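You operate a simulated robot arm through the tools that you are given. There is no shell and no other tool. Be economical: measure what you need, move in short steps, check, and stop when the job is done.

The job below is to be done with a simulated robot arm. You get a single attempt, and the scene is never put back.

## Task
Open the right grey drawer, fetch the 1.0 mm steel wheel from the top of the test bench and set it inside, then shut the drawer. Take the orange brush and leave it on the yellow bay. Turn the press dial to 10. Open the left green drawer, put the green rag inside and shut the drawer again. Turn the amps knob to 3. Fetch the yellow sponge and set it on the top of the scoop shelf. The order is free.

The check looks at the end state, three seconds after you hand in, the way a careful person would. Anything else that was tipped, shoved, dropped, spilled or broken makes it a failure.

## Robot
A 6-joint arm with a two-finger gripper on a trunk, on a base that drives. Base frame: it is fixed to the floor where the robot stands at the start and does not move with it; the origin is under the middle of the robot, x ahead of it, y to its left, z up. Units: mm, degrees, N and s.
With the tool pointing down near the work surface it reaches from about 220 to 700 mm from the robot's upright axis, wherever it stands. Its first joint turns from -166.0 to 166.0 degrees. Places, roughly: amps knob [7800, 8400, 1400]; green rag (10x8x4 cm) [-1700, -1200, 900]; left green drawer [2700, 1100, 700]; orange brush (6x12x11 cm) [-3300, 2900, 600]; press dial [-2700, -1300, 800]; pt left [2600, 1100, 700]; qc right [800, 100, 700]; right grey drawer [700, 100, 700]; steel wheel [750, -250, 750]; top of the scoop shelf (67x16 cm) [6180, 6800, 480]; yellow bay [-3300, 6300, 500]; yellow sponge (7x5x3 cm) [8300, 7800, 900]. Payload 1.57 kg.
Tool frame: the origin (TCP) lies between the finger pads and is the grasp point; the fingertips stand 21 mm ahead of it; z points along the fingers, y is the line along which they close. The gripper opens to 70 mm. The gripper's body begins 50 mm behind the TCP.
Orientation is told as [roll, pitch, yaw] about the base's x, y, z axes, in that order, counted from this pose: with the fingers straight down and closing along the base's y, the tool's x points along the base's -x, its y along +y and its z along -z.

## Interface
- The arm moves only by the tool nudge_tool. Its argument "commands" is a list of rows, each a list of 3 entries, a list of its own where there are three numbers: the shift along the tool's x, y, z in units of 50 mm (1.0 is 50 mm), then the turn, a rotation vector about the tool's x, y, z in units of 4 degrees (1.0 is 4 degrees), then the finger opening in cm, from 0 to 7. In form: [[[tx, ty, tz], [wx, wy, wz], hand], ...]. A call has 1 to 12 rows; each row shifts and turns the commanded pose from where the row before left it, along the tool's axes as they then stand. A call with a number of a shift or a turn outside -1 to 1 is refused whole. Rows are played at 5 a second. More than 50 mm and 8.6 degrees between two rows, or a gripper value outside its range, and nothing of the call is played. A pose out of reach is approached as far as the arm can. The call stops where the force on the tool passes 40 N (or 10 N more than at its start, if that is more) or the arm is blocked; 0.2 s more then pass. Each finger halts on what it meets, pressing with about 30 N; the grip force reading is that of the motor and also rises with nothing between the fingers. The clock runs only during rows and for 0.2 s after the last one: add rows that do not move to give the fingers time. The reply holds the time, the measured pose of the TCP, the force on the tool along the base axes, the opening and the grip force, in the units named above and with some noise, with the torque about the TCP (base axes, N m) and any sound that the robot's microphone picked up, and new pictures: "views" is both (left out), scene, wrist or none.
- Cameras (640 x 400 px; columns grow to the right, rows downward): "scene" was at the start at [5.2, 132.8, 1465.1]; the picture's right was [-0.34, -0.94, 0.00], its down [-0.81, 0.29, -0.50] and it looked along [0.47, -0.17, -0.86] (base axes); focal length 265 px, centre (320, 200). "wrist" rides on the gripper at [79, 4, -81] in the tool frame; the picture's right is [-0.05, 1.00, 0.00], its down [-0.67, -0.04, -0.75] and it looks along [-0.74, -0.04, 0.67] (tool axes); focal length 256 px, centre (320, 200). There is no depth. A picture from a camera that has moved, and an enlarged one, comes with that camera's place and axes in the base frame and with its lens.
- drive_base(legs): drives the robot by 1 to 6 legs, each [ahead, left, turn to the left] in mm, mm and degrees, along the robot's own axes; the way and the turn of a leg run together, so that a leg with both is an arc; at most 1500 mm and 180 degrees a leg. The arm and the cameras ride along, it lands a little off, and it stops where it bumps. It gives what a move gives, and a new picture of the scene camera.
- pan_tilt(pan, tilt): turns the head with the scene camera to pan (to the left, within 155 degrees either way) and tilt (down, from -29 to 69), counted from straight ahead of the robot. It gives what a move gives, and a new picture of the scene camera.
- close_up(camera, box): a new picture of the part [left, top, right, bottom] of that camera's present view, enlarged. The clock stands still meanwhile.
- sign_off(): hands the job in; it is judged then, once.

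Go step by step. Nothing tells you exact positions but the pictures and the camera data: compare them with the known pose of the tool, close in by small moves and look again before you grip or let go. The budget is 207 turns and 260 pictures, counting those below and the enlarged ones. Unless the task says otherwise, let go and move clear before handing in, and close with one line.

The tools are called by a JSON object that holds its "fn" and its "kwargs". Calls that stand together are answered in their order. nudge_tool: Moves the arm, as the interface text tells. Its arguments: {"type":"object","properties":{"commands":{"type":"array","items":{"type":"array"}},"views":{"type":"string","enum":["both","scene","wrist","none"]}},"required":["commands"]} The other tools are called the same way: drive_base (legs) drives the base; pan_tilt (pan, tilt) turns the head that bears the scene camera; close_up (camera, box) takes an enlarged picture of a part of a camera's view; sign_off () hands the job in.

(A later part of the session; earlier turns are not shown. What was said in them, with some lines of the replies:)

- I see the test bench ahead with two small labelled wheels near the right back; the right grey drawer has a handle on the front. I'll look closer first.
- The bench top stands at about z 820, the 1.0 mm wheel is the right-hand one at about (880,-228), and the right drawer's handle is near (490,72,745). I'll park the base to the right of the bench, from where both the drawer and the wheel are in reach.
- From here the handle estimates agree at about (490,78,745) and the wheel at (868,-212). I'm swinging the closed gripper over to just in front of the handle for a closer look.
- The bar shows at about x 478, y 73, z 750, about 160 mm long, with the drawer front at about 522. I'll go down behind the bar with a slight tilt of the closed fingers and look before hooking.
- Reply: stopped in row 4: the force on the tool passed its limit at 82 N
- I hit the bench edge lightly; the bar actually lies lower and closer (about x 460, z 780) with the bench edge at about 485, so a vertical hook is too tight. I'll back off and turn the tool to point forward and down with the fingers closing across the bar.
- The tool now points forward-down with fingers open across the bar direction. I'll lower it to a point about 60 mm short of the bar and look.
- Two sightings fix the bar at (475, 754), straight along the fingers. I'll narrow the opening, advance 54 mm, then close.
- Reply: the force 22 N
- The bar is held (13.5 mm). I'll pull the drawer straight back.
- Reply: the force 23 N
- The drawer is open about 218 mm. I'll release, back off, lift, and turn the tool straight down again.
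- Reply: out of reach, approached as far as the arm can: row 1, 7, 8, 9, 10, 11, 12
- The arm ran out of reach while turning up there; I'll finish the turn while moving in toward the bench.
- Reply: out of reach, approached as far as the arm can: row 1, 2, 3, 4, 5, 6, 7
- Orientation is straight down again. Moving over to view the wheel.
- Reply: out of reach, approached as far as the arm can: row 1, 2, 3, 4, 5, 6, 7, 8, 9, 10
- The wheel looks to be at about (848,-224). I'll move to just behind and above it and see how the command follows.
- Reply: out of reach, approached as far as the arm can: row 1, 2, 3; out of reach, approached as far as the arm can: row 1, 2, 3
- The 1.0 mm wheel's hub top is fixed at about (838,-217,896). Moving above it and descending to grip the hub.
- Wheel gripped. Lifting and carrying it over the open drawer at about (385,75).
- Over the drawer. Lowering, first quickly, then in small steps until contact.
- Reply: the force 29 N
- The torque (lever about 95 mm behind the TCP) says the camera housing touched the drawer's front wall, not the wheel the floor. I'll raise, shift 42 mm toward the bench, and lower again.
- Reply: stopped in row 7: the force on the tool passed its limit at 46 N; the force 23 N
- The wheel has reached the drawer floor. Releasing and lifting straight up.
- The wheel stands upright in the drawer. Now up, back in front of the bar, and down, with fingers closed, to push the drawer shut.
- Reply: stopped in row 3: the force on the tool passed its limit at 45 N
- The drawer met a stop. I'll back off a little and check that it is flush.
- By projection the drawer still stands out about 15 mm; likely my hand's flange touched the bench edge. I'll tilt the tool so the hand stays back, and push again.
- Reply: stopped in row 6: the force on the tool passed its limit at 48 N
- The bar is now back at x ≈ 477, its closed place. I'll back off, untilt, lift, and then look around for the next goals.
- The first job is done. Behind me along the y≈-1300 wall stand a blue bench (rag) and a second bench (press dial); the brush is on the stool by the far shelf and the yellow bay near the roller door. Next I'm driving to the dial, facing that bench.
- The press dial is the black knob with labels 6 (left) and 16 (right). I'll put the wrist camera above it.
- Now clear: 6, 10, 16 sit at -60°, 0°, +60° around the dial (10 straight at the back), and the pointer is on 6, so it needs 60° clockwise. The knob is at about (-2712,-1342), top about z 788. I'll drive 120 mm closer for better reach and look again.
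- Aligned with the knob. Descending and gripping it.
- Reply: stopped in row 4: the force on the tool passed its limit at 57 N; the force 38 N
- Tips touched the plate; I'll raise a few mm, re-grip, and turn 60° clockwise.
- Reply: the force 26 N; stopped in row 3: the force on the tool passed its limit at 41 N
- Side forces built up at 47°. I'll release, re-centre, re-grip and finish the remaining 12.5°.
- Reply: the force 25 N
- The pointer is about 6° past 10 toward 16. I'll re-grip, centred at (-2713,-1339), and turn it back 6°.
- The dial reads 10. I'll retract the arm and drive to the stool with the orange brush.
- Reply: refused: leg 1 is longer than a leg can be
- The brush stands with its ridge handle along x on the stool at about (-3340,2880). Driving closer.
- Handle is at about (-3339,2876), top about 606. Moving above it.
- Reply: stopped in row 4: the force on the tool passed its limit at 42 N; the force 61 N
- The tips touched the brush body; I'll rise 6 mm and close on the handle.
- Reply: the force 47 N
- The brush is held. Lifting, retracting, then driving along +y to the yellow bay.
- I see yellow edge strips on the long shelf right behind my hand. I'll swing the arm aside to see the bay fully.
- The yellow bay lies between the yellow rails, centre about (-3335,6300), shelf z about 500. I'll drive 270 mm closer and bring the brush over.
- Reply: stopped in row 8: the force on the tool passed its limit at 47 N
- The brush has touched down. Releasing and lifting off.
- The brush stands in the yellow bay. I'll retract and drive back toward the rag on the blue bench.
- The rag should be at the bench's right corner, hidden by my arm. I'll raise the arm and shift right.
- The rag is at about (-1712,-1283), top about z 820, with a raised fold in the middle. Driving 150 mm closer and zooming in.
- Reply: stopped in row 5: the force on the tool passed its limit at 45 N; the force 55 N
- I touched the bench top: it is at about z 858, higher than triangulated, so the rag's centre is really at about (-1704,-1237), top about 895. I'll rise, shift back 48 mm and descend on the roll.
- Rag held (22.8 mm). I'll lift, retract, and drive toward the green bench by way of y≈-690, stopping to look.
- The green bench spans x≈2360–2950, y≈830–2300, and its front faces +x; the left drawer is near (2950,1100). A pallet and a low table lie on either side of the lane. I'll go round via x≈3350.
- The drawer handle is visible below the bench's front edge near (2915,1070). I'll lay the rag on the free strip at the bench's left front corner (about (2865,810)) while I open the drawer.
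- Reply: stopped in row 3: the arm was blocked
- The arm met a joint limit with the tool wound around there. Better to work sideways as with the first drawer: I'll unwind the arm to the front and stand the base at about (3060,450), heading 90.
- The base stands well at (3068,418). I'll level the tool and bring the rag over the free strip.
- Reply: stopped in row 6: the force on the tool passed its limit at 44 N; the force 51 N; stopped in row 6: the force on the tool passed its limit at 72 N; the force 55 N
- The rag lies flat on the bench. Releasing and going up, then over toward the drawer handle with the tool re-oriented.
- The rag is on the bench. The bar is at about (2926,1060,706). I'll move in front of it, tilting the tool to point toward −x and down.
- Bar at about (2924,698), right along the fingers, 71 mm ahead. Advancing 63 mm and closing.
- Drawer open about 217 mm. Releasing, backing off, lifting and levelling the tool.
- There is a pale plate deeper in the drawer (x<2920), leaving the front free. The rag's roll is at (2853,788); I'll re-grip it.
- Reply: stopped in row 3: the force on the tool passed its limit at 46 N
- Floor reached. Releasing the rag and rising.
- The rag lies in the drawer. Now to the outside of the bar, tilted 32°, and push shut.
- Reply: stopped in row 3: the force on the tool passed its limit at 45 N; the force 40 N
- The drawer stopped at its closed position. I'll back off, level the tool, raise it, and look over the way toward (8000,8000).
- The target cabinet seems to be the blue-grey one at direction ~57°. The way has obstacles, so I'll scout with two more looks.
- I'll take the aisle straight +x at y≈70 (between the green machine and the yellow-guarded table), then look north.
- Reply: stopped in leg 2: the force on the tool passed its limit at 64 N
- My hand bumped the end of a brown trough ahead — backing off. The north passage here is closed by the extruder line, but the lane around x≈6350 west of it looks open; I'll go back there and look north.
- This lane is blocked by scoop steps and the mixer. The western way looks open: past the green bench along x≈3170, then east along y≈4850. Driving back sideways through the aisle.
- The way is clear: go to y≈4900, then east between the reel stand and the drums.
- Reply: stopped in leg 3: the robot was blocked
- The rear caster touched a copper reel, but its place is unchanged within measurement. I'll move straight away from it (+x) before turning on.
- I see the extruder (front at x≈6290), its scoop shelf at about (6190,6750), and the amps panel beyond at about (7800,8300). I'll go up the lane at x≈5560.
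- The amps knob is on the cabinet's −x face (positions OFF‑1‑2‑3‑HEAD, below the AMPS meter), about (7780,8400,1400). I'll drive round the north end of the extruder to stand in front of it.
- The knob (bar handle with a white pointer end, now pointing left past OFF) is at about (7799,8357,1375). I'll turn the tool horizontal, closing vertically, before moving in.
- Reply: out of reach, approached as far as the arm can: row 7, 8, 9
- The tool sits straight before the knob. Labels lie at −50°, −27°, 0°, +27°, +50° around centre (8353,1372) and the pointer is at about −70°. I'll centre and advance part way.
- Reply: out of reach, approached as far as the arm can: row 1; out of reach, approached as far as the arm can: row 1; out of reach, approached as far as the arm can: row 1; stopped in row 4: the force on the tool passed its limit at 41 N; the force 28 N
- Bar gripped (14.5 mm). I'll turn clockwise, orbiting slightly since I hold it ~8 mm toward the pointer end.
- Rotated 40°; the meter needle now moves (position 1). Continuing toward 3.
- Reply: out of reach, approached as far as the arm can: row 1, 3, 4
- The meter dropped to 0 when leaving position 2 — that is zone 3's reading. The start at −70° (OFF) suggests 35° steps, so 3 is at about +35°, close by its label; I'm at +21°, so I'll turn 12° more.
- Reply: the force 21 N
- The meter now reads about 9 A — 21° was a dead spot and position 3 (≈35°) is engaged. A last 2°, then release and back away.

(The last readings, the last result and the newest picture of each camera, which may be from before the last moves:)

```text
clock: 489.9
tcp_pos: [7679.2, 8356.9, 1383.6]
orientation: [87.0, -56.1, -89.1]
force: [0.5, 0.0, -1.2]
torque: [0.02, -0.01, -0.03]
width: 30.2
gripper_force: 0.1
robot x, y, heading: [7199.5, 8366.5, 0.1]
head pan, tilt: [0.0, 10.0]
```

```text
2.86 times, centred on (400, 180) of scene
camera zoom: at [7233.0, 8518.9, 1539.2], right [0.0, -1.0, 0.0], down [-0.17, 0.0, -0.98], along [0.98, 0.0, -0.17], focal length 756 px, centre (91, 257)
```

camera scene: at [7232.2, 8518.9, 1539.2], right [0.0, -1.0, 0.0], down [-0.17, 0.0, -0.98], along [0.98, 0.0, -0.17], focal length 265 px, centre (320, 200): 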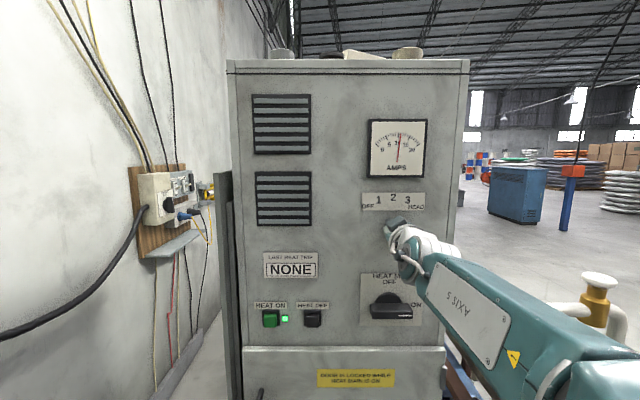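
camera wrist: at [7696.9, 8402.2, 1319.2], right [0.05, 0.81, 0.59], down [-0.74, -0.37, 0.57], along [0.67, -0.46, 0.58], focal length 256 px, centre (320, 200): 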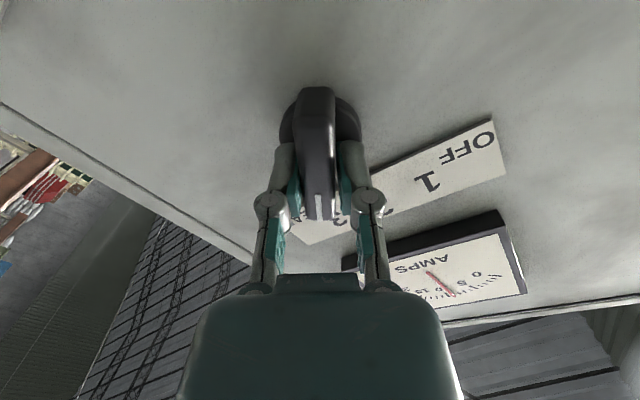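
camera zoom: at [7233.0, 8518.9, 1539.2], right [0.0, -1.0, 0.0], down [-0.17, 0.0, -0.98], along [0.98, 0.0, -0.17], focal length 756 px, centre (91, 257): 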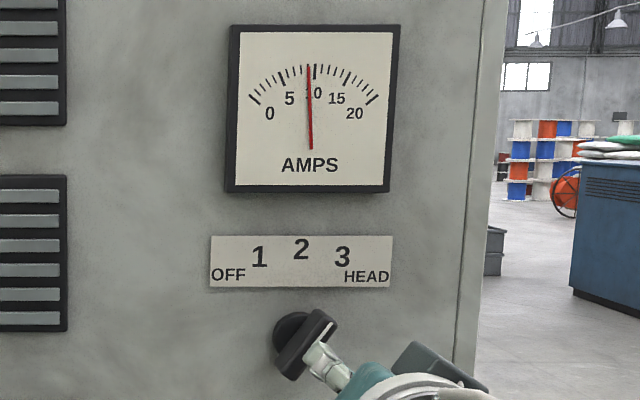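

The knob points to 3 and the meter agrees. Now I'll turn the tool down again and study the way to the sponge.

{"fn": "nudge_tool", "kwargs": {"commands": [[[0, 0, -0.6], [0.3027, 0.99, -0.3027], 3], [[0, 0, -0.6], [0.3027, 0.99, -0.3027], 3], [[0, 0, 0], [0.3027, 0.99, -0.3027], 3], [[0, 0, 0], [0.3027, 0.99, -0.3027], 3], [[0, 0, 0], [0.3027, 0.99, -0.3027], 3], [[0, 0, 0], [0.3027, 0.99, -0.3027], 3], [[0, 0, 0], [0.3027, 0.99, -0.3027], 3], [[0, 0, 0], [0.3027, 0.99, -0.3027], 3], [[0, 0, 0], [0.3027, 0.99, -0.3027], 3], [[0, 0, 0], [0.3027, 0.99, -0.3027], 3], [[0, 0, 0], [0.3027, 0.99, -0.3027], 3], [[0, 0, 0], [0.3027, 0.99, -0.3027], 3]], "views": "none"}}

{"fn": "pan_tilt", "kwargs": {"pan": -45, "tilt": 35}}

```text
clock: 492.5
tcp_pos: [7640.4, 8352.2, 1386.3]
orientation: [21.6, -38.0, -24.9]
force: [0.0, -0.4, 0.2]
torque: [0.0, -0.01, 0.01]
width: 29.9
gripper_force: 0.0
out of reach, approached as far as the arm can: row 1
robot x, y, heading: [7197.6, 8363.1, -0.2]
head pan, tilt: [0.0, 10.0]
```

```text
clock: 493.6
tcp_pos: [7640.0, 8351.1, 1387.4]
orientation: [21.7, -38.1, -24.9]
force: [0.0, 0.3, 0.4]
torque: [0.01, -0.01, 0.01]
width: 30.1
gripper_force: 0.0
robot x, y, heading: [7201.3, 8360.9, -0.2]
head pan, tilt: [-45.0, 35.0]
camera scene: at [7202.7, 8456.4, 1499.2], right [-0.71, -0.71, 0.0], down [-0.41, 0.4, -0.82], along [0.58, -0.58, -0.57], focal length 265 px, centre (320, 200)
```

scene: 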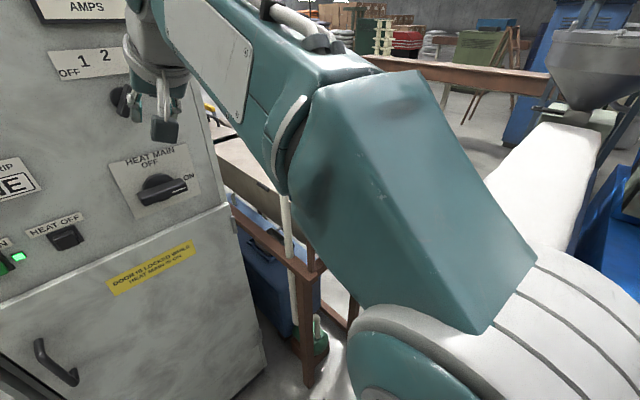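

{"fn": "nudge_tool", "kwargs": {"commands": [[[0, 0, 0], [0.3027, 0.99, -0.3027], 3], [[0, 0, 0], [0.3027, 0.99, -0.3027], 3], [[0, 0, 0], [0.3027, 0.99, -0.3027], 3], [[0, 0, 0], [0.3027, 0.99, -0.3027], 3], [[0, 0, 0], [0.3027, 0.99, -0.3027], 3], [[0, 0, 0], [0.3027, 0.99, -0.3027], 3], [[0, 0, 0], [0.3027, 0.99, -0.3027], 3], [[0, 0, 0], [0.3027, 0.99, -0.3027], 3], [[0, 0, 0], [0.3027, 0.99, -0.3027], 3], [[0, 0, 0], [0.3027, 0.99, -0.3027], 3]], "views": "none"}}

{"fn": "nudge_tool", "kwargs": {"commands": [[[0.4, 0.3, 0.85], [0, 0, 0], 3], [[0.4, 0.3, 0.85], [0, 0, 0], 3], [[0.4, 0.3, 0.85], [0, 0, 0], 3], [[0.4, 0.3, 0.85], [0, 0, 0], 3], [[0.3, 0.3, 0.9], [0, 0, 0], 3], [[0.3, 0.3, 0.9], [0, 0, 0], 3], [[0.3, 0.3, 0.9], [0, 0, 0], 3], [[0.3, 0.3, 0.9], [0, 0, 0], 3]], "views": "scene"}}

```text
clock: 495.8
tcp_pos: [7634.5, 8352.4, 1361.7]
orientation: [1.5, -1.4, -4.2]
force: [0.5, 0.3, 0.3]
torque: [0.01, 0.0, 0.03]
width: 30.1
gripper_force: 0.0
out of reach, approached as far as the arm can: row 9, 10
robot x, y, heading: [7201.0, 8360.6, 0.1]
head pan, tilt: [-45.0, 35.0]
```

```text
clock: 497.6
tcp_pos: [7512.6, 8491.5, 1010.0]
orientation: [1.5, -1.4, -4.3]
force: [-0.1, -0.1, -0.5]
torque: [0.02, -0.01, 0.01]
width: 29.9
gripper_force: 0.1
robot x, y, heading: [7195.5, 8363.1, -0.3]
head pan, tilt: [-45.0, 35.0]
camera scene: at [7202.6, 8457.4, 1499.1], right [-0.71, -0.71, 0.0], down [-0.41, 0.4, -0.82], along [0.58, -0.58, -0.57], focal length 265 px, centre (320, 200)
```

scene: 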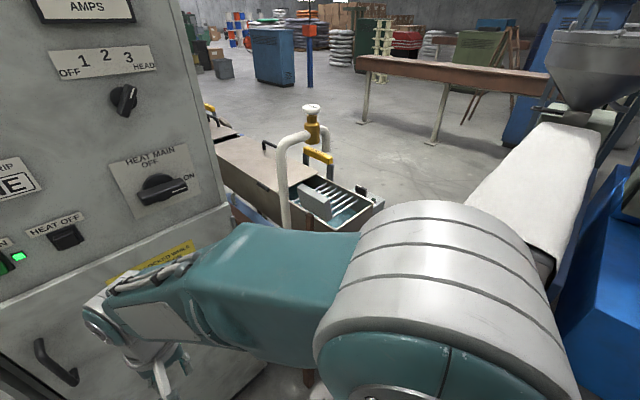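

The bath with the sponge (yellow, about (8260,7780,900)) can only be approached from the open floor to its south, and the gap here between duct and bath is too narrow. I'll go the long way round: back west, down the aisle, and up the east side.

{"fn": "drive_base", "kwargs": {"legs": [[-1095, -515, 0], [-430, -600, 0], [-80, -1400, 0], [0, -960, 0], [-1400, 0, 0], [-740, 0, 0]]}}

```text
clock: 528.8
tcp_pos: [3741.0, 5033.1, 1011.6]
orientation: [1.5, -1.3, -5.2]
force: [0.9, 0.9, -0.8]
torque: [0.0, 0.02, -0.03]
width: 29.7
gripper_force: 0.1
robot x, y, heading: [3425.0, 4911.5, -1.0]
head pan, tilt: [-45.0, 35.0]
camera scene: at [3430.7, 5003.0, 1499.1], right [-0.72, -0.7, 0.0], down [-0.4, 0.41, -0.82], along [0.57, -0.59, -0.57], focal length 265 px, centre (320, 200)
```

scene: 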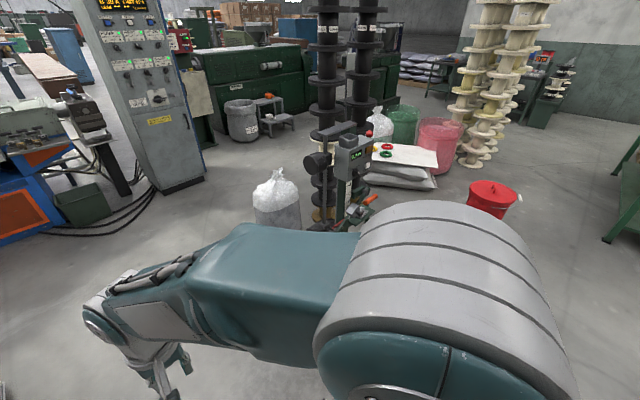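

{"fn": "drive_base", "kwargs": {"legs": [[0, 0, 91], [0, 285, 0], [-1450, 0, 0], [-1450, 0, 0], [-1450, 0, 0], [-500, -30, 0]]}}

```text
clock: 557.6
tcp_pos: [3179.2, 374.4, 1010.2]
orientation: [1.4, -1.3, 86.6]
force: [0.8, 0.0, -0.4]
torque: [-0.01, -0.01, -0.02]
width: 30.1
gripper_force: 0.0
robot x, y, heading: [3313.9, 61.3, 91.2]
head pan, tilt: [-45.0, 35.0]
camera scene: at [3221.2, 65.7, 1499.1], right [0.72, -0.69, 0.0], down [-0.4, -0.41, -0.82], along [0.57, 0.59, -0.57], focal length 265 px, centre (320, 200)
```

scene: 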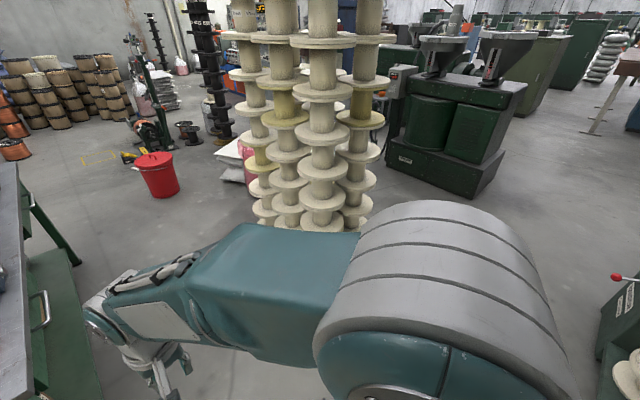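

{"fn": "drive_base", "kwargs": {"legs": [[0, -1490, -1.2], [0, -1490, 0], [-30, -1490, 0], [0, -640, 0], [1490, 0, 0]]}}

{"fn": "pan_tilt", "kwargs": {"pan": -15, "tilt": 18}}

```text
clock: 589.2
tcp_pos: [8181.8, 1991.0, 1011.8]
orientation: [1.5, -1.3, 90.7]
force: [-0.4, -0.5, 0.3]
torque: [0.0, -0.03, 0.01]
width: 30.3
gripper_force: 0.0
robot x, y, heading: [8339.0, 1690.0, 95.2]
head pan, tilt: [-45.0, 35.0]
camera scene: at [8246.3, 1686.3, 1499.1], right [0.77, -0.64, 0.0], down [-0.37, -0.44, -0.82], along [0.53, 0.63, -0.57], focal length 265 px, centre (320, 200)
```

scene: 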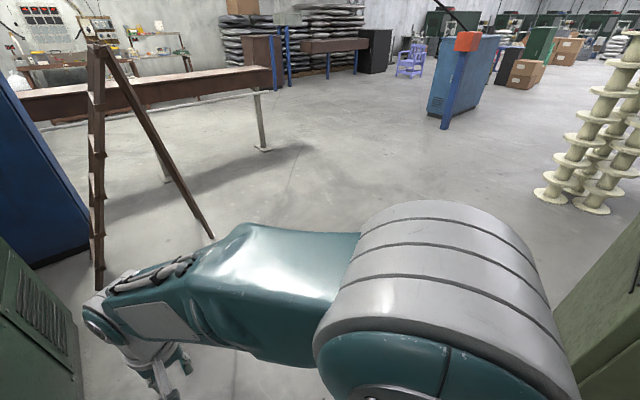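

```text
clock: 590.2
tcp_pos: [8181.7, 1991.9, 1011.2]
orientation: [1.5, -1.4, 90.8]
force: [-0.4, -0.4, 0.2]
torque: [-0.01, 0.03, 0.0]
width: 30.0
gripper_force: 0.0
robot x, y, heading: [8339.8, 1690.5, 95.2]
head pan, tilt: [-15.0, 18.0]
camera scene: at [8205.8, 1710.6, 1526.2], right [0.99, -0.17, 0.0], down [-0.05, -0.31, -0.95], along [0.16, 0.94, -0.31], focal length 265 px, centre (320, 200)
```

scene: 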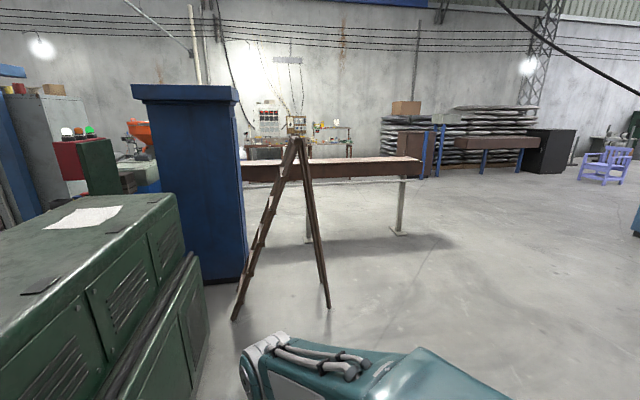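

The beam ends at x≈9760 and the floor east of it is open. Driving round it to the south side of the bath.

{"fn": "drive_base", "kwargs": {"legs": [[859, -1079, -5], [950, -990, 0], [1450, 0, 0], [1000, 1000, 0], [650, 1000, 0]]}}

{"fn": "pan_tilt", "kwargs": {"pan": 0, "tilt": 25}}

```text
clock: 622.4
tcp_pos: [8326.6, 6941.9, 1011.2]
orientation: [1.5, -1.3, 84.4]
force: [-0.4, -0.3, -0.3]
torque: [0.02, -0.02, -0.04]
width: 30.1
gripper_force: 0.1
robot x, y, heading: [8450.3, 6628.3, 88.8]
head pan, tilt: [-15.0, 18.0]
camera scene: at [8320.0, 6662.4, 1526.3], right [0.96, -0.28, 0.0], down [-0.09, -0.3, -0.95], along [0.26, 0.91, -0.31], focal length 265 px, centre (320, 200)
```

scene: 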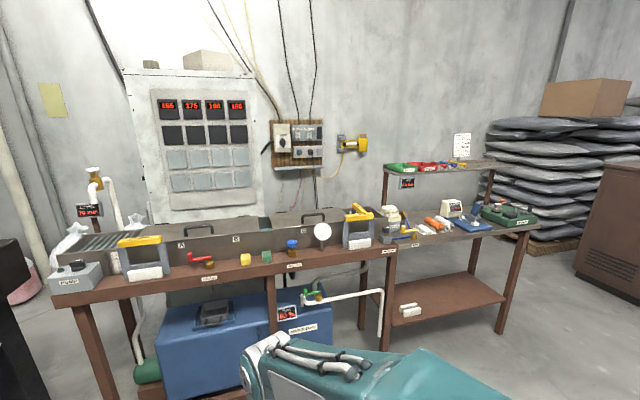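

```text
clock: 623.2
tcp_pos: [8326.0, 6944.7, 1011.7]
orientation: [1.6, -1.3, 84.5]
force: [0.6, 1.1, -0.3]
torque: [-0.01, -0.01, 0.02]
width: 30.0
gripper_force: 0.1
robot x, y, heading: [8450.2, 6630.1, 88.9]
head pan, tilt: [0.0, 25.0]
camera scene: at [8294.7, 6664.9, 1514.8], right [1.0, -0.02, 0.0], down [-0.01, -0.42, -0.91], along [0.02, 0.91, -0.42], focal length 265 px, centre (320, 200)
```

scene: 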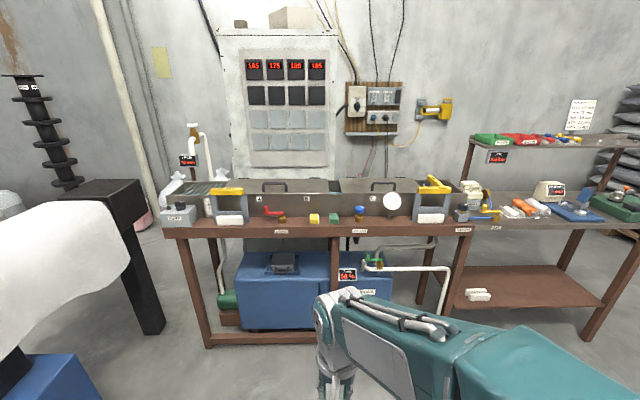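

{"fn": "close_up", "kwargs": {"camera": "scene", "box": [240, 180, 400, 250]}}

```text
4.00 times, centred on (320, 215) of scene
camera zoom: at [8294.7, 6664.9, 1514.8], right [1.0, -0.02, 0.0], down [-0.01, -0.42, -0.91], along [0.02, 0.91, -0.42], focal length 1059 px, centre (320, 140)
```

zoom: 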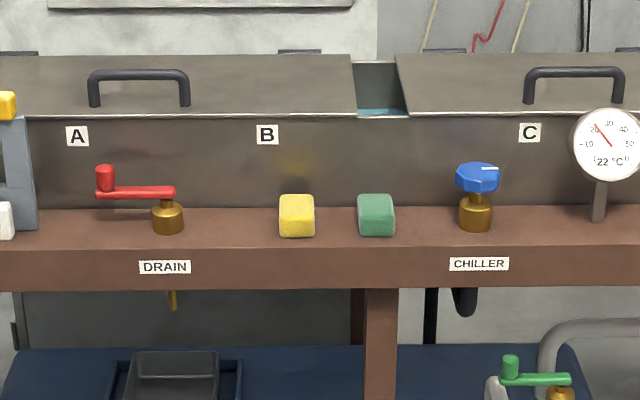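

The yellow sponge sits beside a green one on the bath's front ledge, about (8291,7820,900). Driving 600 mm closer and moving the wrist camera over it.

{"fn": "drive_base", "kwargs": {"legs": [[600, 0, 1]]}}

{"fn": "nudge_tool", "kwargs": {"commands": [[[-0.5, 0.25, 0], [0.2, 0.15, -0.75], 6], [[-0.5, 0.25, 0], [0.2, 0.15, -0.6], 6], [[-0.7, 0.2, 0], [0, 0, 0], 6], [[-0.7, 0.2, 0.1], [0, 0, 0], 6]], "views": "wrist"}}

```text
clock: 626.6
tcp_pos: [8325.2, 7543.4, 1010.7]
orientation: [1.5, -1.3, 85.5]
force: [-0.2, -0.1, 0.6]
torque: [0.0, 0.02, -0.01]
width: 29.9
gripper_force: 0.0
robot x, y, heading: [8454.3, 7229.3, 90.1]
head pan, tilt: [0.0, 25.0]
camera scene: at [8300.1, 7265.1, 1514.8], right [1.0, 0.0, 0.0], down [0.0, -0.42, -0.91], along [0.0, 0.91, -0.42], focal length 265 px, centre (320, 200)
```

scene: 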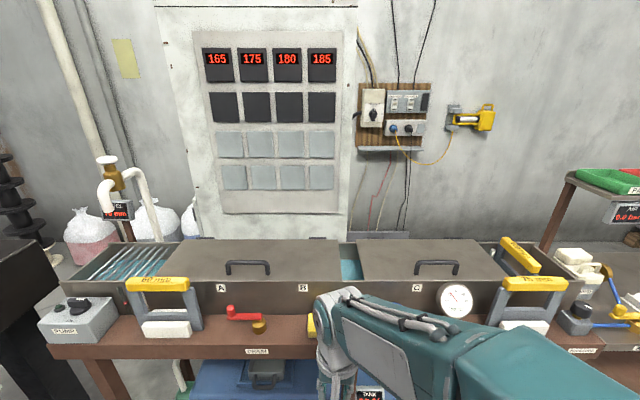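

```text
clock: 627.6
tcp_pos: [8282.1, 7664.8, 1008.7]
orientation: [-0.2, -0.2, 91.0]
force: [-0.3, -0.6, -0.3]
torque: [-0.02, 0.0, -0.02]
width: 60.2
gripper_force: 0.1
robot x, y, heading: [8453.1, 7230.0, 89.9]
head pan, tilt: [0.0, 25.0]
camera wrist: at [8279.3, 7586.8, 1089.1], right [-1.0, 0.04, 0.0], down [0.02, 0.66, 0.75], along [0.03, 0.75, -0.66], focal length 256 px, centre (320, 200)
```

wrist: 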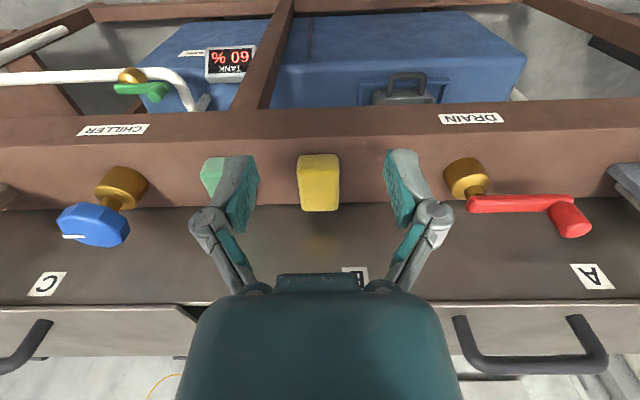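

{"fn": "nudge_tool", "kwargs": {"commands": [[[-0.55, -0.12, 0], [0, 0, 0], 6.2], [[-0.55, 0, 0], [0, 0, 0], 6.2], [[0, 0, 0], [0, 0, 0], 6.2]], "views": "wrist"}}

```text
clock: 628.4
tcp_pos: [8287.6, 7719.8, 1009.2]
orientation: [-0.3, -0.2, 90.9]
force: [-0.6, 0.3, 0.5]
torque: [0.0, 0.01, -0.01]
width: 61.9
gripper_force: 0.1
robot x, y, heading: [8453.9, 7228.8, 90.0]
head pan, tilt: [0.0, 25.0]
camera wrist: at [8284.2, 7642.1, 1089.3], right [-1.0, 0.04, 0.0], down [0.02, 0.66, 0.75], along [0.03, 0.75, -0.66], focal length 256 px, centre (320, 200)
```

wrist: 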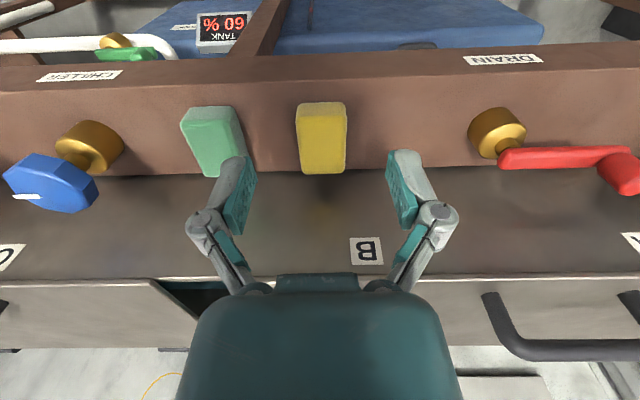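

{"fn": "nudge_tool", "kwargs": {"commands": [[[-0.6, 0, 0.4], [0, 0, 0], 6.2], [[-0.6, 0, 0.4], [0, 0, 0], 6.2], [[0, 0, 0], [0, 0, 0], 6.2]], "views": "wrist"}}

```text
clock: 629.2
tcp_pos: [8287.4, 7780.8, 967.4]
orientation: [-0.2, -0.1, 90.9]
force: [-0.1, 0.1, -0.2]
torque: [0.01, 0.02, 0.05]
width: 61.9
gripper_force: 0.0
robot x, y, heading: [8456.7, 7230.1, 89.9]
head pan, tilt: [0.0, 25.0]
camera wrist: at [8284.3, 7702.2, 1048.9], right [-1.0, 0.04, 0.0], down [0.02, 0.66, 0.75], along [0.03, 0.75, -0.66], focal length 256 px, centre (320, 200)
```

wrist: 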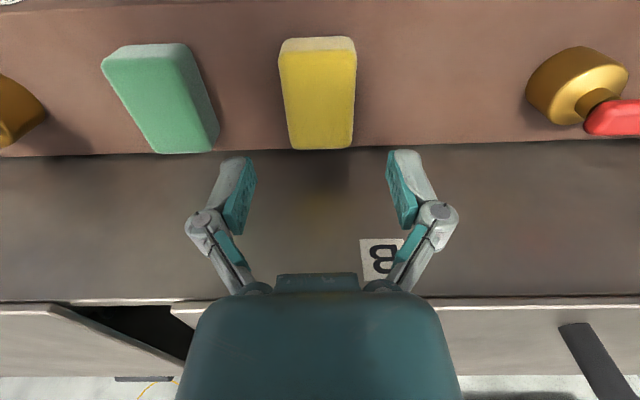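

The sponge's top is at about z 886, centre (8288,7791), its back end against the bath wall. I'll descend at y≈7780 and grip across its 5 cm width.

{"fn": "nudge_tool", "kwargs": {"commands": [[[0.02, -0.02, 0.5], [0, 0, 0], 6.2], [[0, 0, 0.5], [0, 0, 0], 6.2], [[0, 0, 0.4], [0, 0, 0], 6.2], [[0, 0, 0.25], [0, 0, 0], 6.2], [[0, 0, 0], [0, 0, 0], 6.2]], "views": "wrist"}}

```text
clock: 630.4
tcp_pos: [8294.9, 7781.7, 898.0]
orientation: [0.1, -1.1, 90.6]
force: [25.4, -13.6, 59.5]
torque: [-0.72, -1.28, -0.07]
width: 42.2
gripper_force: 31.9
robot x, y, heading: [8456.7, 7231.6, 90.0]
head pan, tilt: [0.0, 25.0]
stopped in row 5: the force on the tool passed its limit at 47 N (the readings are from after the stop); the commanded pose is now the measured one
camera wrist: at [8292.2, 7701.6, 977.5], right [-1.0, 0.04, 0.0], down [0.03, 0.65, 0.76], along [0.03, 0.76, -0.65], focal length 256 px, centre (320, 200)
```

wrist: 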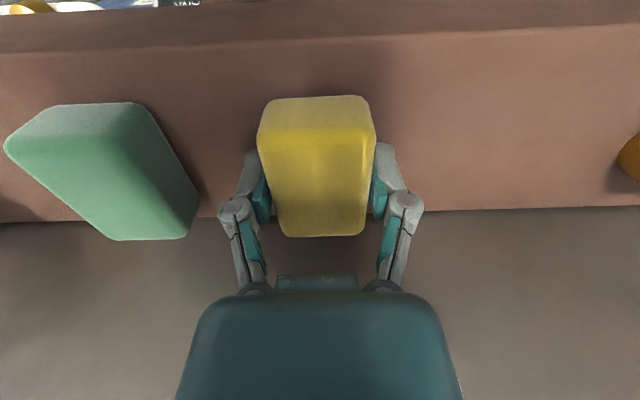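

The tips reached the ledge with the sponge between them. Easing up 4 mm and closing.

{"fn": "nudge_tool", "kwargs": {"commands": [[[0, 0, -0.12], [0, 0.2, 0], 6], [[0, 0, 0], [0, 0, 0], 3], [[0, 0, 0], [0, 0, 0], 2.5], [[0, 0, 0], [0, 0, 0], 2.5], [[0, 0, -0.4], [0, 0, 0], 2.5], [[0, 0, -0.8], [0, 0, 0], 2.5], [[0, 0, -0.8], [0, 0, 0], 2.5]], "views": "wrist"}}

```text
clock: 632.0
tcp_pos: [8289.8, 7781.9, 995.7]
orientation: [-0.1, 0.4, 91.0]
force: [0.7, 0.0, -0.6]
torque: [-0.02, -0.04, -0.01]
width: 40.7
gripper_force: 29.9
robot x, y, heading: [8452.6, 7230.8, 89.6]
head pan, tilt: [0.0, 25.0]
camera wrist: at [8286.0, 7703.4, 1077.2], right [-1.0, 0.04, 0.0], down [0.02, 0.67, 0.74], along [0.03, 0.74, -0.67], focal length 256 px, centre (320, 200)
```

wrist: 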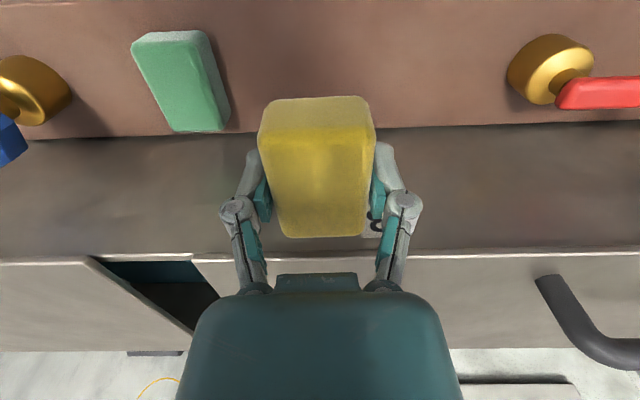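

Sponge held. Retracting the arm and driving the same way back.

{"fn": "nudge_tool", "kwargs": {"commands": [[[0.8, 0, -0.3], [0, 0, 0], 2.5], [[0.9, 0, 0], [0, 0, 0], 2.5], [[0.9, 0, 0], [0, 0, 0], 2.5], [[0.9, 0, 0], [0, 0, 0], 2.5], [[0.9, 0, 0], [0, 0, 0], 2.5]], "views": "none"}}

{"fn": "drive_base", "kwargs": {"legs": [[-600, 0, 0], [-650, -1000, 0], [-1000, -1000, 0], [-1450, 0, 0], [-950, 990, 0], [-859, 1079, 0]]}}

```text
clock: 633.2
tcp_pos: [8292.0, 7561.5, 1012.6]
orientation: [0.0, 0.3, 91.0]
force: [-0.1, 0.3, -1.1]
torque: [-0.01, 0.03, 0.01]
width: 40.7
gripper_force: 30.1
robot x, y, heading: [8455.4, 7232.6, 89.9]
head pan, tilt: [0.0, 25.0]
```

```text
clock: 668.6
tcp_pos: [8249.9, 2095.5, 1013.5]
orientation: [0.0, 0.3, 89.1]
force: [-0.2, -0.5, -0.8]
torque: [0.03, 0.0, 0.01]
width: 40.9
gripper_force: 29.7
robot x, y, heading: [8403.1, 1758.2, 88.0]
head pan, tilt: [0.0, 25.0]
camera scene: at [8249.0, 1798.0, 1514.9], right [1.0, -0.03, 0.0], down [-0.01, -0.42, -0.91], along [0.03, 0.91, -0.42], focal length 265 px, centre (320, 200)
```

scene: 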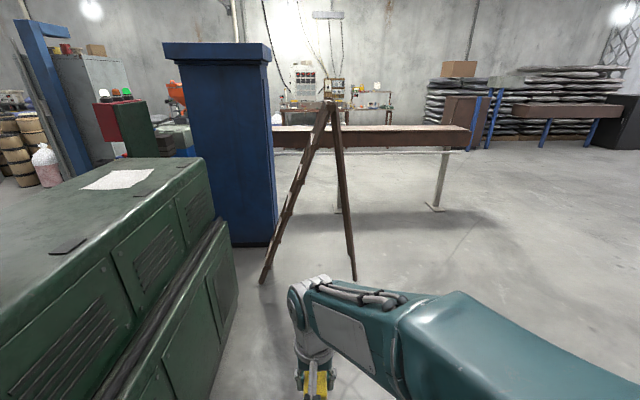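

{"fn": "drive_base", "kwargs": {"legs": [[-1490, 0, 2], [-200, 0, 0], [0, 1480, 0], [0, 1480, 0]]}}

```text
clock: 690.9
tcp_pos: [5260.8, 467.9, 1013.1]
orientation: [0.0, 0.3, 89.9]
force: [0.9, 0.1, 0.0]
torque: [-0.02, -0.03, 0.0]
width: 40.8
gripper_force: 30.3
robot x, y, heading: [5418.0, 133.6, 89.2]
head pan, tilt: [0.0, 25.0]
camera scene: at [5264.4, 169.4, 1514.9], right [1.0, -0.02, 0.0], down [-0.01, -0.42, -0.91], along [0.02, 0.91, -0.42], focal length 265 px, centre (320, 200)
```

scene: 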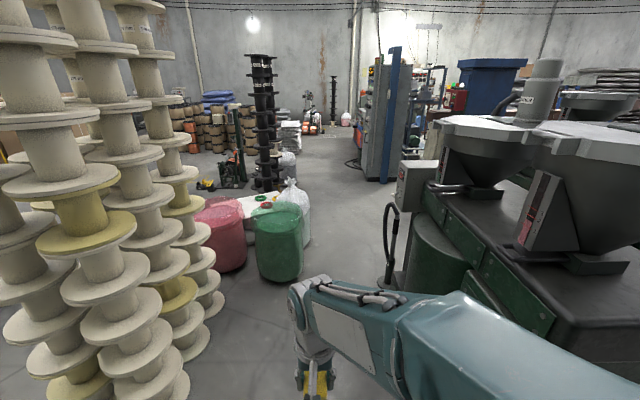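

From here I can see a direct lane north between the green bin and the mixer (about 600 mm wide at x≈5470). I'll take it carefully.

{"fn": "drive_base", "kwargs": {"legs": [[900, -50, 0.8], [500, 0, 0]]}}

```text
clock: 698.1
tcp_pos: [5310.4, 1866.6, 1014.0]
orientation: [-0.1, 0.3, 91.1]
force: [-0.2, 0.5, -0.5]
torque: [-0.01, 0.04, -0.01]
width: 40.6
gripper_force: 30.2
robot x, y, heading: [5471.5, 1537.4, 90.2]
head pan, tilt: [0.0, 25.0]
camera scene: at [5319.4, 1568.4, 1514.8], right [1.0, 0.0, 0.0], down [0.0, -0.42, -0.91], along [0.0, 0.91, -0.42], focal length 265 px, centre (320, 200)
```

scene: 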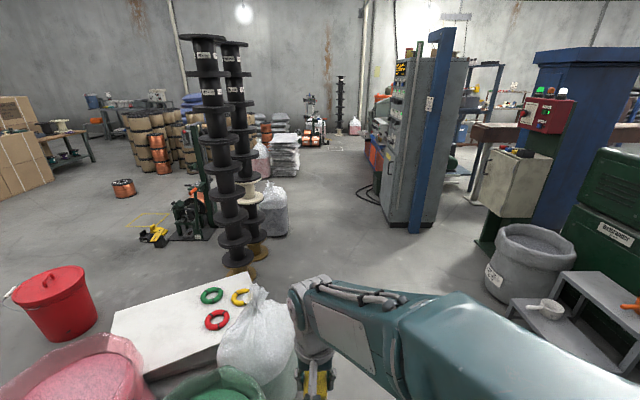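

{"fn": "drive_base", "kwargs": {"legs": [[1480, -50, 0], [1480, -30, 0], [1480, 0, 0], [800, 0, 0], [0, 0, -90]]}}

{"fn": "pan_tilt", "kwargs": {"pan": 10, "tilt": 50}}

```text
clock: 727.0
tcp_pos: [5848.1, 6943.2, 1012.3]
orientation: [-0.2, 0.3, 3.2]
force: [0.7, 0.7, -0.5]
torque: [0.0, 0.01, 0.0]
width: 41.0
gripper_force: 29.9
robot x, y, heading: [5525.1, 6769.1, 2.2]
head pan, tilt: [0.0, 25.0]
camera scene: at [5550.4, 6925.9, 1514.8], right [0.04, -1.0, 0.0], down [-0.42, -0.02, -0.91], along [0.91, 0.04, -0.42], focal length 265 px, centre (320, 200)
```

scene: 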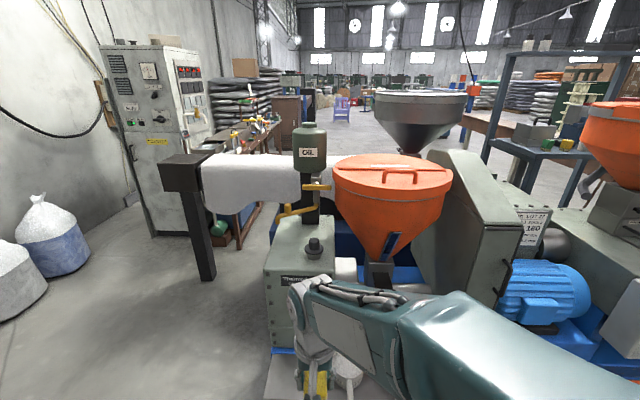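

```text
clock: 727.9
tcp_pos: [5848.3, 6944.6, 1012.3]
orientation: [-0.1, 0.4, 3.3]
force: [0.9, -0.5, -0.9]
torque: [0.07, 0.02, 0.0]
width: 40.7
gripper_force: 30.0
robot x, y, heading: [5524.7, 6765.2, 2.2]
head pan, tilt: [10.0, 50.0]
camera scene: at [5533.7, 6938.5, 1477.4], right [0.21, -0.98, 0.0], down [-0.75, -0.16, -0.64], along [0.63, 0.14, -0.77], focal length 265 px, centre (320, 200)
```

scene: 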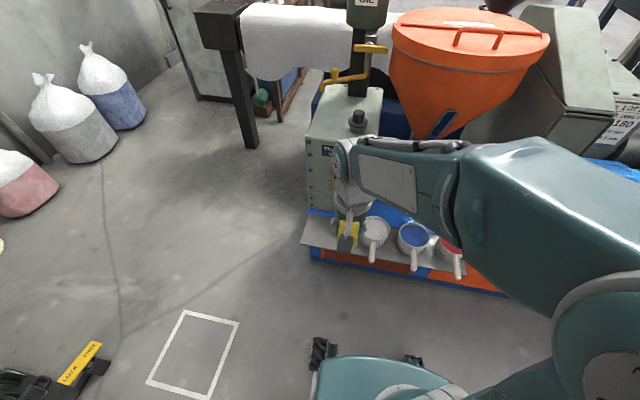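

The scoop shelf (x≈6100–6260, y≈6477–7147) holds three scoops; its left end around (6180,7040) is free. Driving nearer and looking with the wrist camera.

{"fn": "drive_base", "kwargs": {"legs": [[150, 150, -2]]}}

{"fn": "nudge_tool", "kwargs": {"commands": [[[-0.4, -0.25, 0.9], [0, 0, 0.3], 2.5], [[-0.4, -0.25, 0.9], [0, 0, 0], 2.5], [[0, -0.25, 0.9], [0, 0, 0], 2.5], [[0, -0.25, 0.9], [0, 0, 0], 2.5]], "views": "both"}}

```text
clock: 729.5
tcp_pos: [6000.1, 7079.1, 1012.9]
orientation: [0.2, 0.3, 1.2]
force: [0.7, 0.0, 0.0]
torque: [0.01, 0.01, 0.01]
width: 40.8
gripper_force: 30.0
robot x, y, heading: [5666.8, 6918.4, 0.2]
head pan, tilt: [10.0, 50.0]
camera scene: at [5685.7, 7083.2, 1477.9], right [0.18, -0.98, 0.0], down [-0.75, -0.13, -0.64], along [0.63, 0.12, -0.77], focal length 265 px, centre (320, 200)
```

scene: 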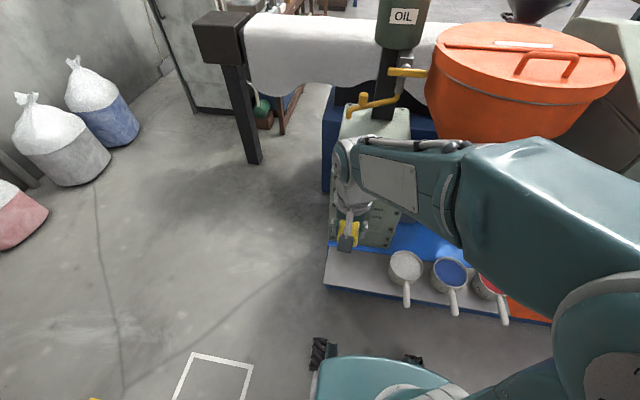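

```text
refused: row 1 steps farther than a row can; nothing moved
```

{"fn": "nudge_tool", "kwargs": {"commands": [[[-0.42, -0.12, 0.85], [0, 0, 0.3], 2.5], [[-0.42, -0.12, 0.85], [0, 0, 0], 2.5], [[-0.42, -0.12, 0.85], [0, 0, 0], 2.5], [[-0.42, -0.12, 0.85], [0, 0, 0], 2.5], [[-0.42, -0.12, 0.85], [0, 0, 0], 2.5], [[-0.42, -0.12, 0.85], [0, 0, 0], 2.5], [[-0.42, -0.12, 0.85], [0, 0, 0], 2.5]], "views": "both"}}

```text
clock: 731.1
tcp_pos: [6147.1, 7040.9, 716.3]
orientation: [0.0, 0.3, 0.1]
force: [-0.3, 0.4, 0.3]
torque: [-0.04, -0.01, -0.03]
width: 40.7
gripper_force: 29.4
robot x, y, heading: [5670.9, 6918.7, 0.4]
head pan, tilt: [10.0, 50.0]
camera scene: at [5686.9, 7088.6, 1477.3], right [0.18, -0.98, 0.0], down [-0.75, -0.14, -0.64], along [0.63, 0.11, -0.77], focal length 265 px, centre (320, 200)
camera wrist: at [6067.8, 7045.6, 796.6], right [0.05, 1.0, 0.0], down [0.67, -0.04, 0.74], along [0.74, -0.04, -0.67], focal length 256 px, centre (320, 200)
```

scene: 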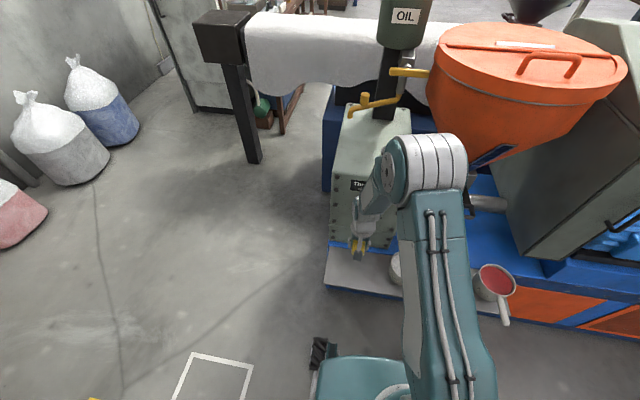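
wrist: 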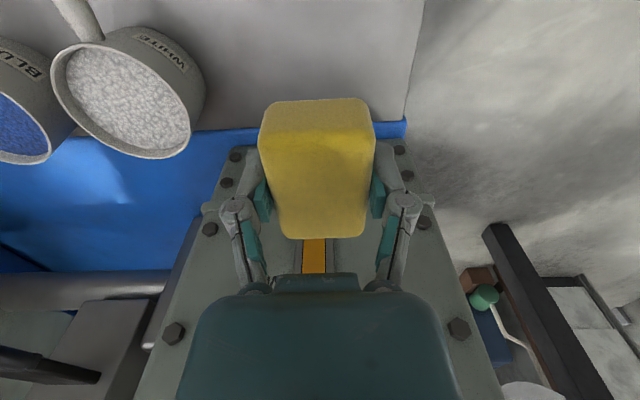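

The free left end spans y 6928–7154, back edge x≈6267. Moving to x≈6165 and lowering.

{"fn": "nudge_tool", "kwargs": {"commands": [[[-0.36, 0, 0.6], [0, 0, 0], 2.5], [[0, 0, 0.9], [0, 0, 0], 2.5], [[0, 0, 0.9], [0, 0, 0], 2.5], [[0, 0, 0.7], [0, 0, 0], 2.5], [[0, 0, 0.2], [0, 0, 0], 2.5], [[0, 0, 0.1], [0, 0, 0], 2.5], [[0, 0, 0.1], [0, 0, 0], 2.5], [[0, 0, 0.1], [0, 0, 0], 2.5]], "views": "both"}}

```text
clock: 733.0
tcp_pos: [6162.4, 7040.0, 535.1]
orientation: [0.1, 0.2, 0.0]
force: [-0.1, 0.8, -0.7]
torque: [0.0, 0.0, 0.0]
width: 40.8
gripper_force: 30.2
robot x, y, heading: [5669.5, 6916.8, 0.2]
head pan, tilt: [10.0, 50.0]
camera scene: at [5687.1, 7088.8, 1477.3], right [0.18, -0.98, 0.0], down [-0.76, -0.14, -0.64], along [0.63, 0.11, -0.77], focal length 265 px, centre (320, 200)
camera wrist: at [6083.4, 7044.4, 616.0], right [0.05, 1.0, 0.0], down [0.67, -0.03, 0.74], along [0.74, -0.04, -0.67], focal length 256 px, centre (320, 200)
```

scene: 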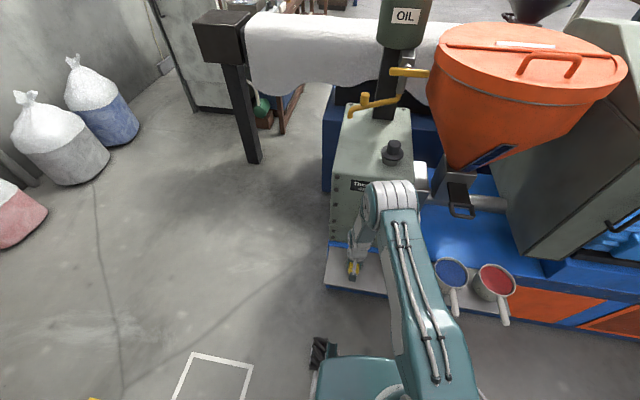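
wrist: 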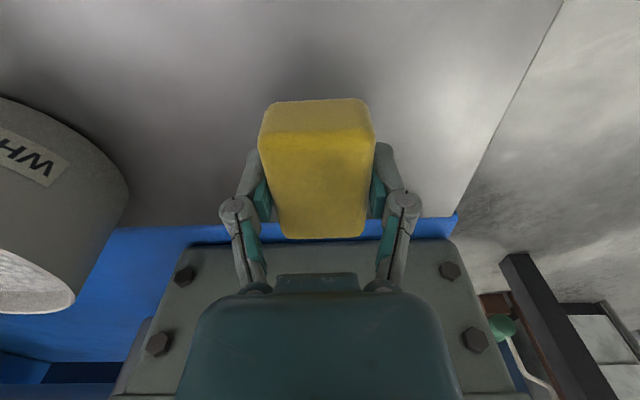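

Well placed over the shelf; lowering the last few centimetres until contact.

{"fn": "nudge_tool", "kwargs": {"commands": [[[0, 0, 0.1], [0, 0, 0], 2.5], [[0, 0, 0.1], [0, 0, 0], 2.5], [[0, 0, 0.08], [0, 0, 0], 2.5], [[0, 0, 0.08], [0, 0, 0], 2.5], [[0, 0, 0.08], [0, 0, 0], 2.5], [[0, 0, 0.08], [0, 0, 0], 2.5], [[0, 0, 0.08], [0, 0, 0], 2.5], [[0, 0, 0.08], [0, 0, 0], 2.5], [[0, 0, 0.08], [0, 0, 0], 2.5], [[0, 0, 0.08], [0, 0, 0], 2.5], [[0, 0, 0.08], [0, 0, 0], 2.5], [[0, 0, 0.08], [0, 0, 0], 2.5]], "views": "wrist"}}

```text
clock: 735.1
tcp_pos: [6162.9, 7040.0, 498.7]
orientation: [-0.1, 0.4, 0.0]
force: [-7.9, -1.2, 19.9]
torque: [0.2, -0.01, 0.05]
width: 41.0
gripper_force: 30.1
robot x, y, heading: [5671.2, 6921.0, 0.3]
head pan, tilt: [10.0, 50.0]
stopped in row 10: the force on the tool passed its limit at 51 N (the readings are from after the stop); the commanded pose is now the measured one
camera wrist: at [6083.7, 7045.3, 579.9], right [0.05, 1.0, 0.0], down [0.67, -0.03, 0.74], along [0.74, -0.04, -0.67], focal length 256 px, centre (320, 200)
```

wrist: 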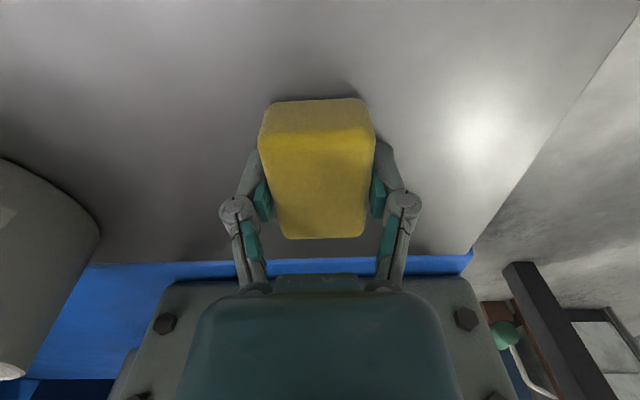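

Contact with the shelf. Releasing and lifting straight up.

{"fn": "nudge_tool", "kwargs": {"commands": [[[0, 0, -0.02], [0, 0, 0], 4.5], [[0, 0, 0], [0, 0, 0], 5.5], [[0, 0, 0], [0, 0, 0], 5.5], [[0, 0, -0.4], [0, 0, 0], 5.5], [[0, 0, -0.8], [0, 0, 0], 5.5], [[0, 0, -0.9], [0, 0, 0], 5.5], [[0.3, 0, -0.9], [0, 0, 0], 5.5], [[0.4, 0, -0.9], [0, 0, 0], 5.5]], "views": "both"}}

```text
clock: 736.9
tcp_pos: [6129.1, 7039.0, 696.2]
orientation: [-0.1, 0.3, 0.0]
force: [0.0, 0.6, -0.3]
torque: [-0.01, 0.01, -0.02]
width: 55.0
gripper_force: 0.0
robot x, y, heading: [5668.9, 6918.3, 0.1]
head pan, tilt: [10.0, 50.0]
camera scene: at [5687.0, 7088.4, 1477.3], right [0.18, -0.98, 0.0], down [-0.75, -0.14, -0.64], along [0.63, 0.11, -0.77], focal length 265 px, centre (320, 200)
camera wrist: at [6049.5, 7044.7, 777.0], right [0.05, 1.0, 0.0], down [0.67, -0.03, 0.74], along [0.74, -0.04, -0.67], focal length 256 px, centre (320, 200)
```

scene: 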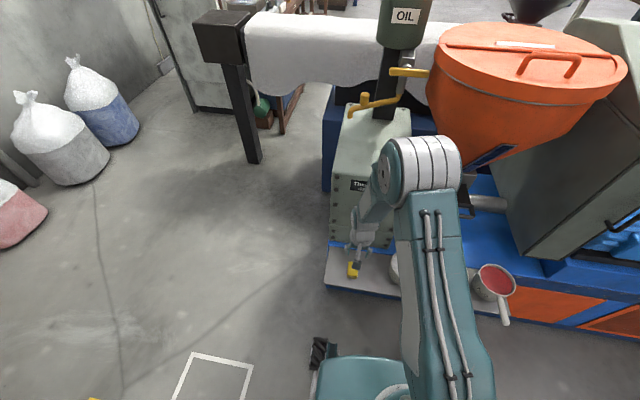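
wrist: 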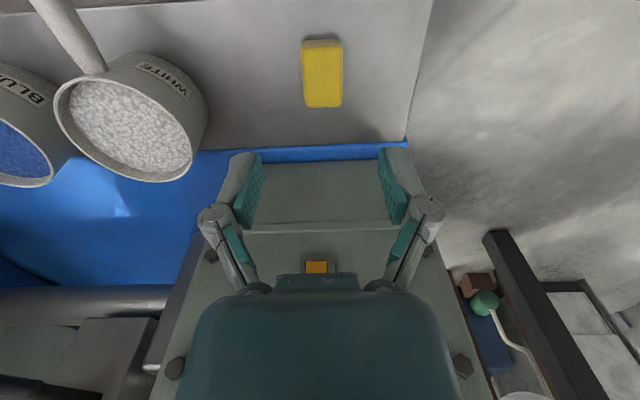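

The sponge rests on the scoop shelf, clear of the scoops and the edges. I'll pull the arm back a bit more, then hand in.

{"fn": "nudge_tool", "kwargs": {"commands": [[[0.5, 0, -0.8], [0, 0, 0], 3], [[0.8, 0, -0.5], [0, 0, 0], 3], [[0.8, 0, -0.4], [0, 0, 0], 3]], "views": "none"}}

{"fn": "sign_off", "kwargs": {}}

```text
clock: 737.7
tcp_pos: [6024.9, 7040.5, 783.6]
orientation: [0.1, 0.4, 0.0]
force: [0.2, 0.0, 0.0]
torque: [0.0, -0.01, 0.02]
width: 30.2
gripper_force: 0.0
robot x, y, heading: [5666.9, 6919.4, 0.1]
head pan, tilt: [10.0, 50.0]
```

```text
The job is handed in.
```

All six jobs are done and handed in: wheel shut in the right grey drawer, brush on the yellow bay, press dial on 10, rag shut in the left green drawer, amps knob on 3, and sponge on the scoop shelf; on the way I bumped a brown trough with the hand (64 N) and touched a copper reel with the base, and neither looked moved.
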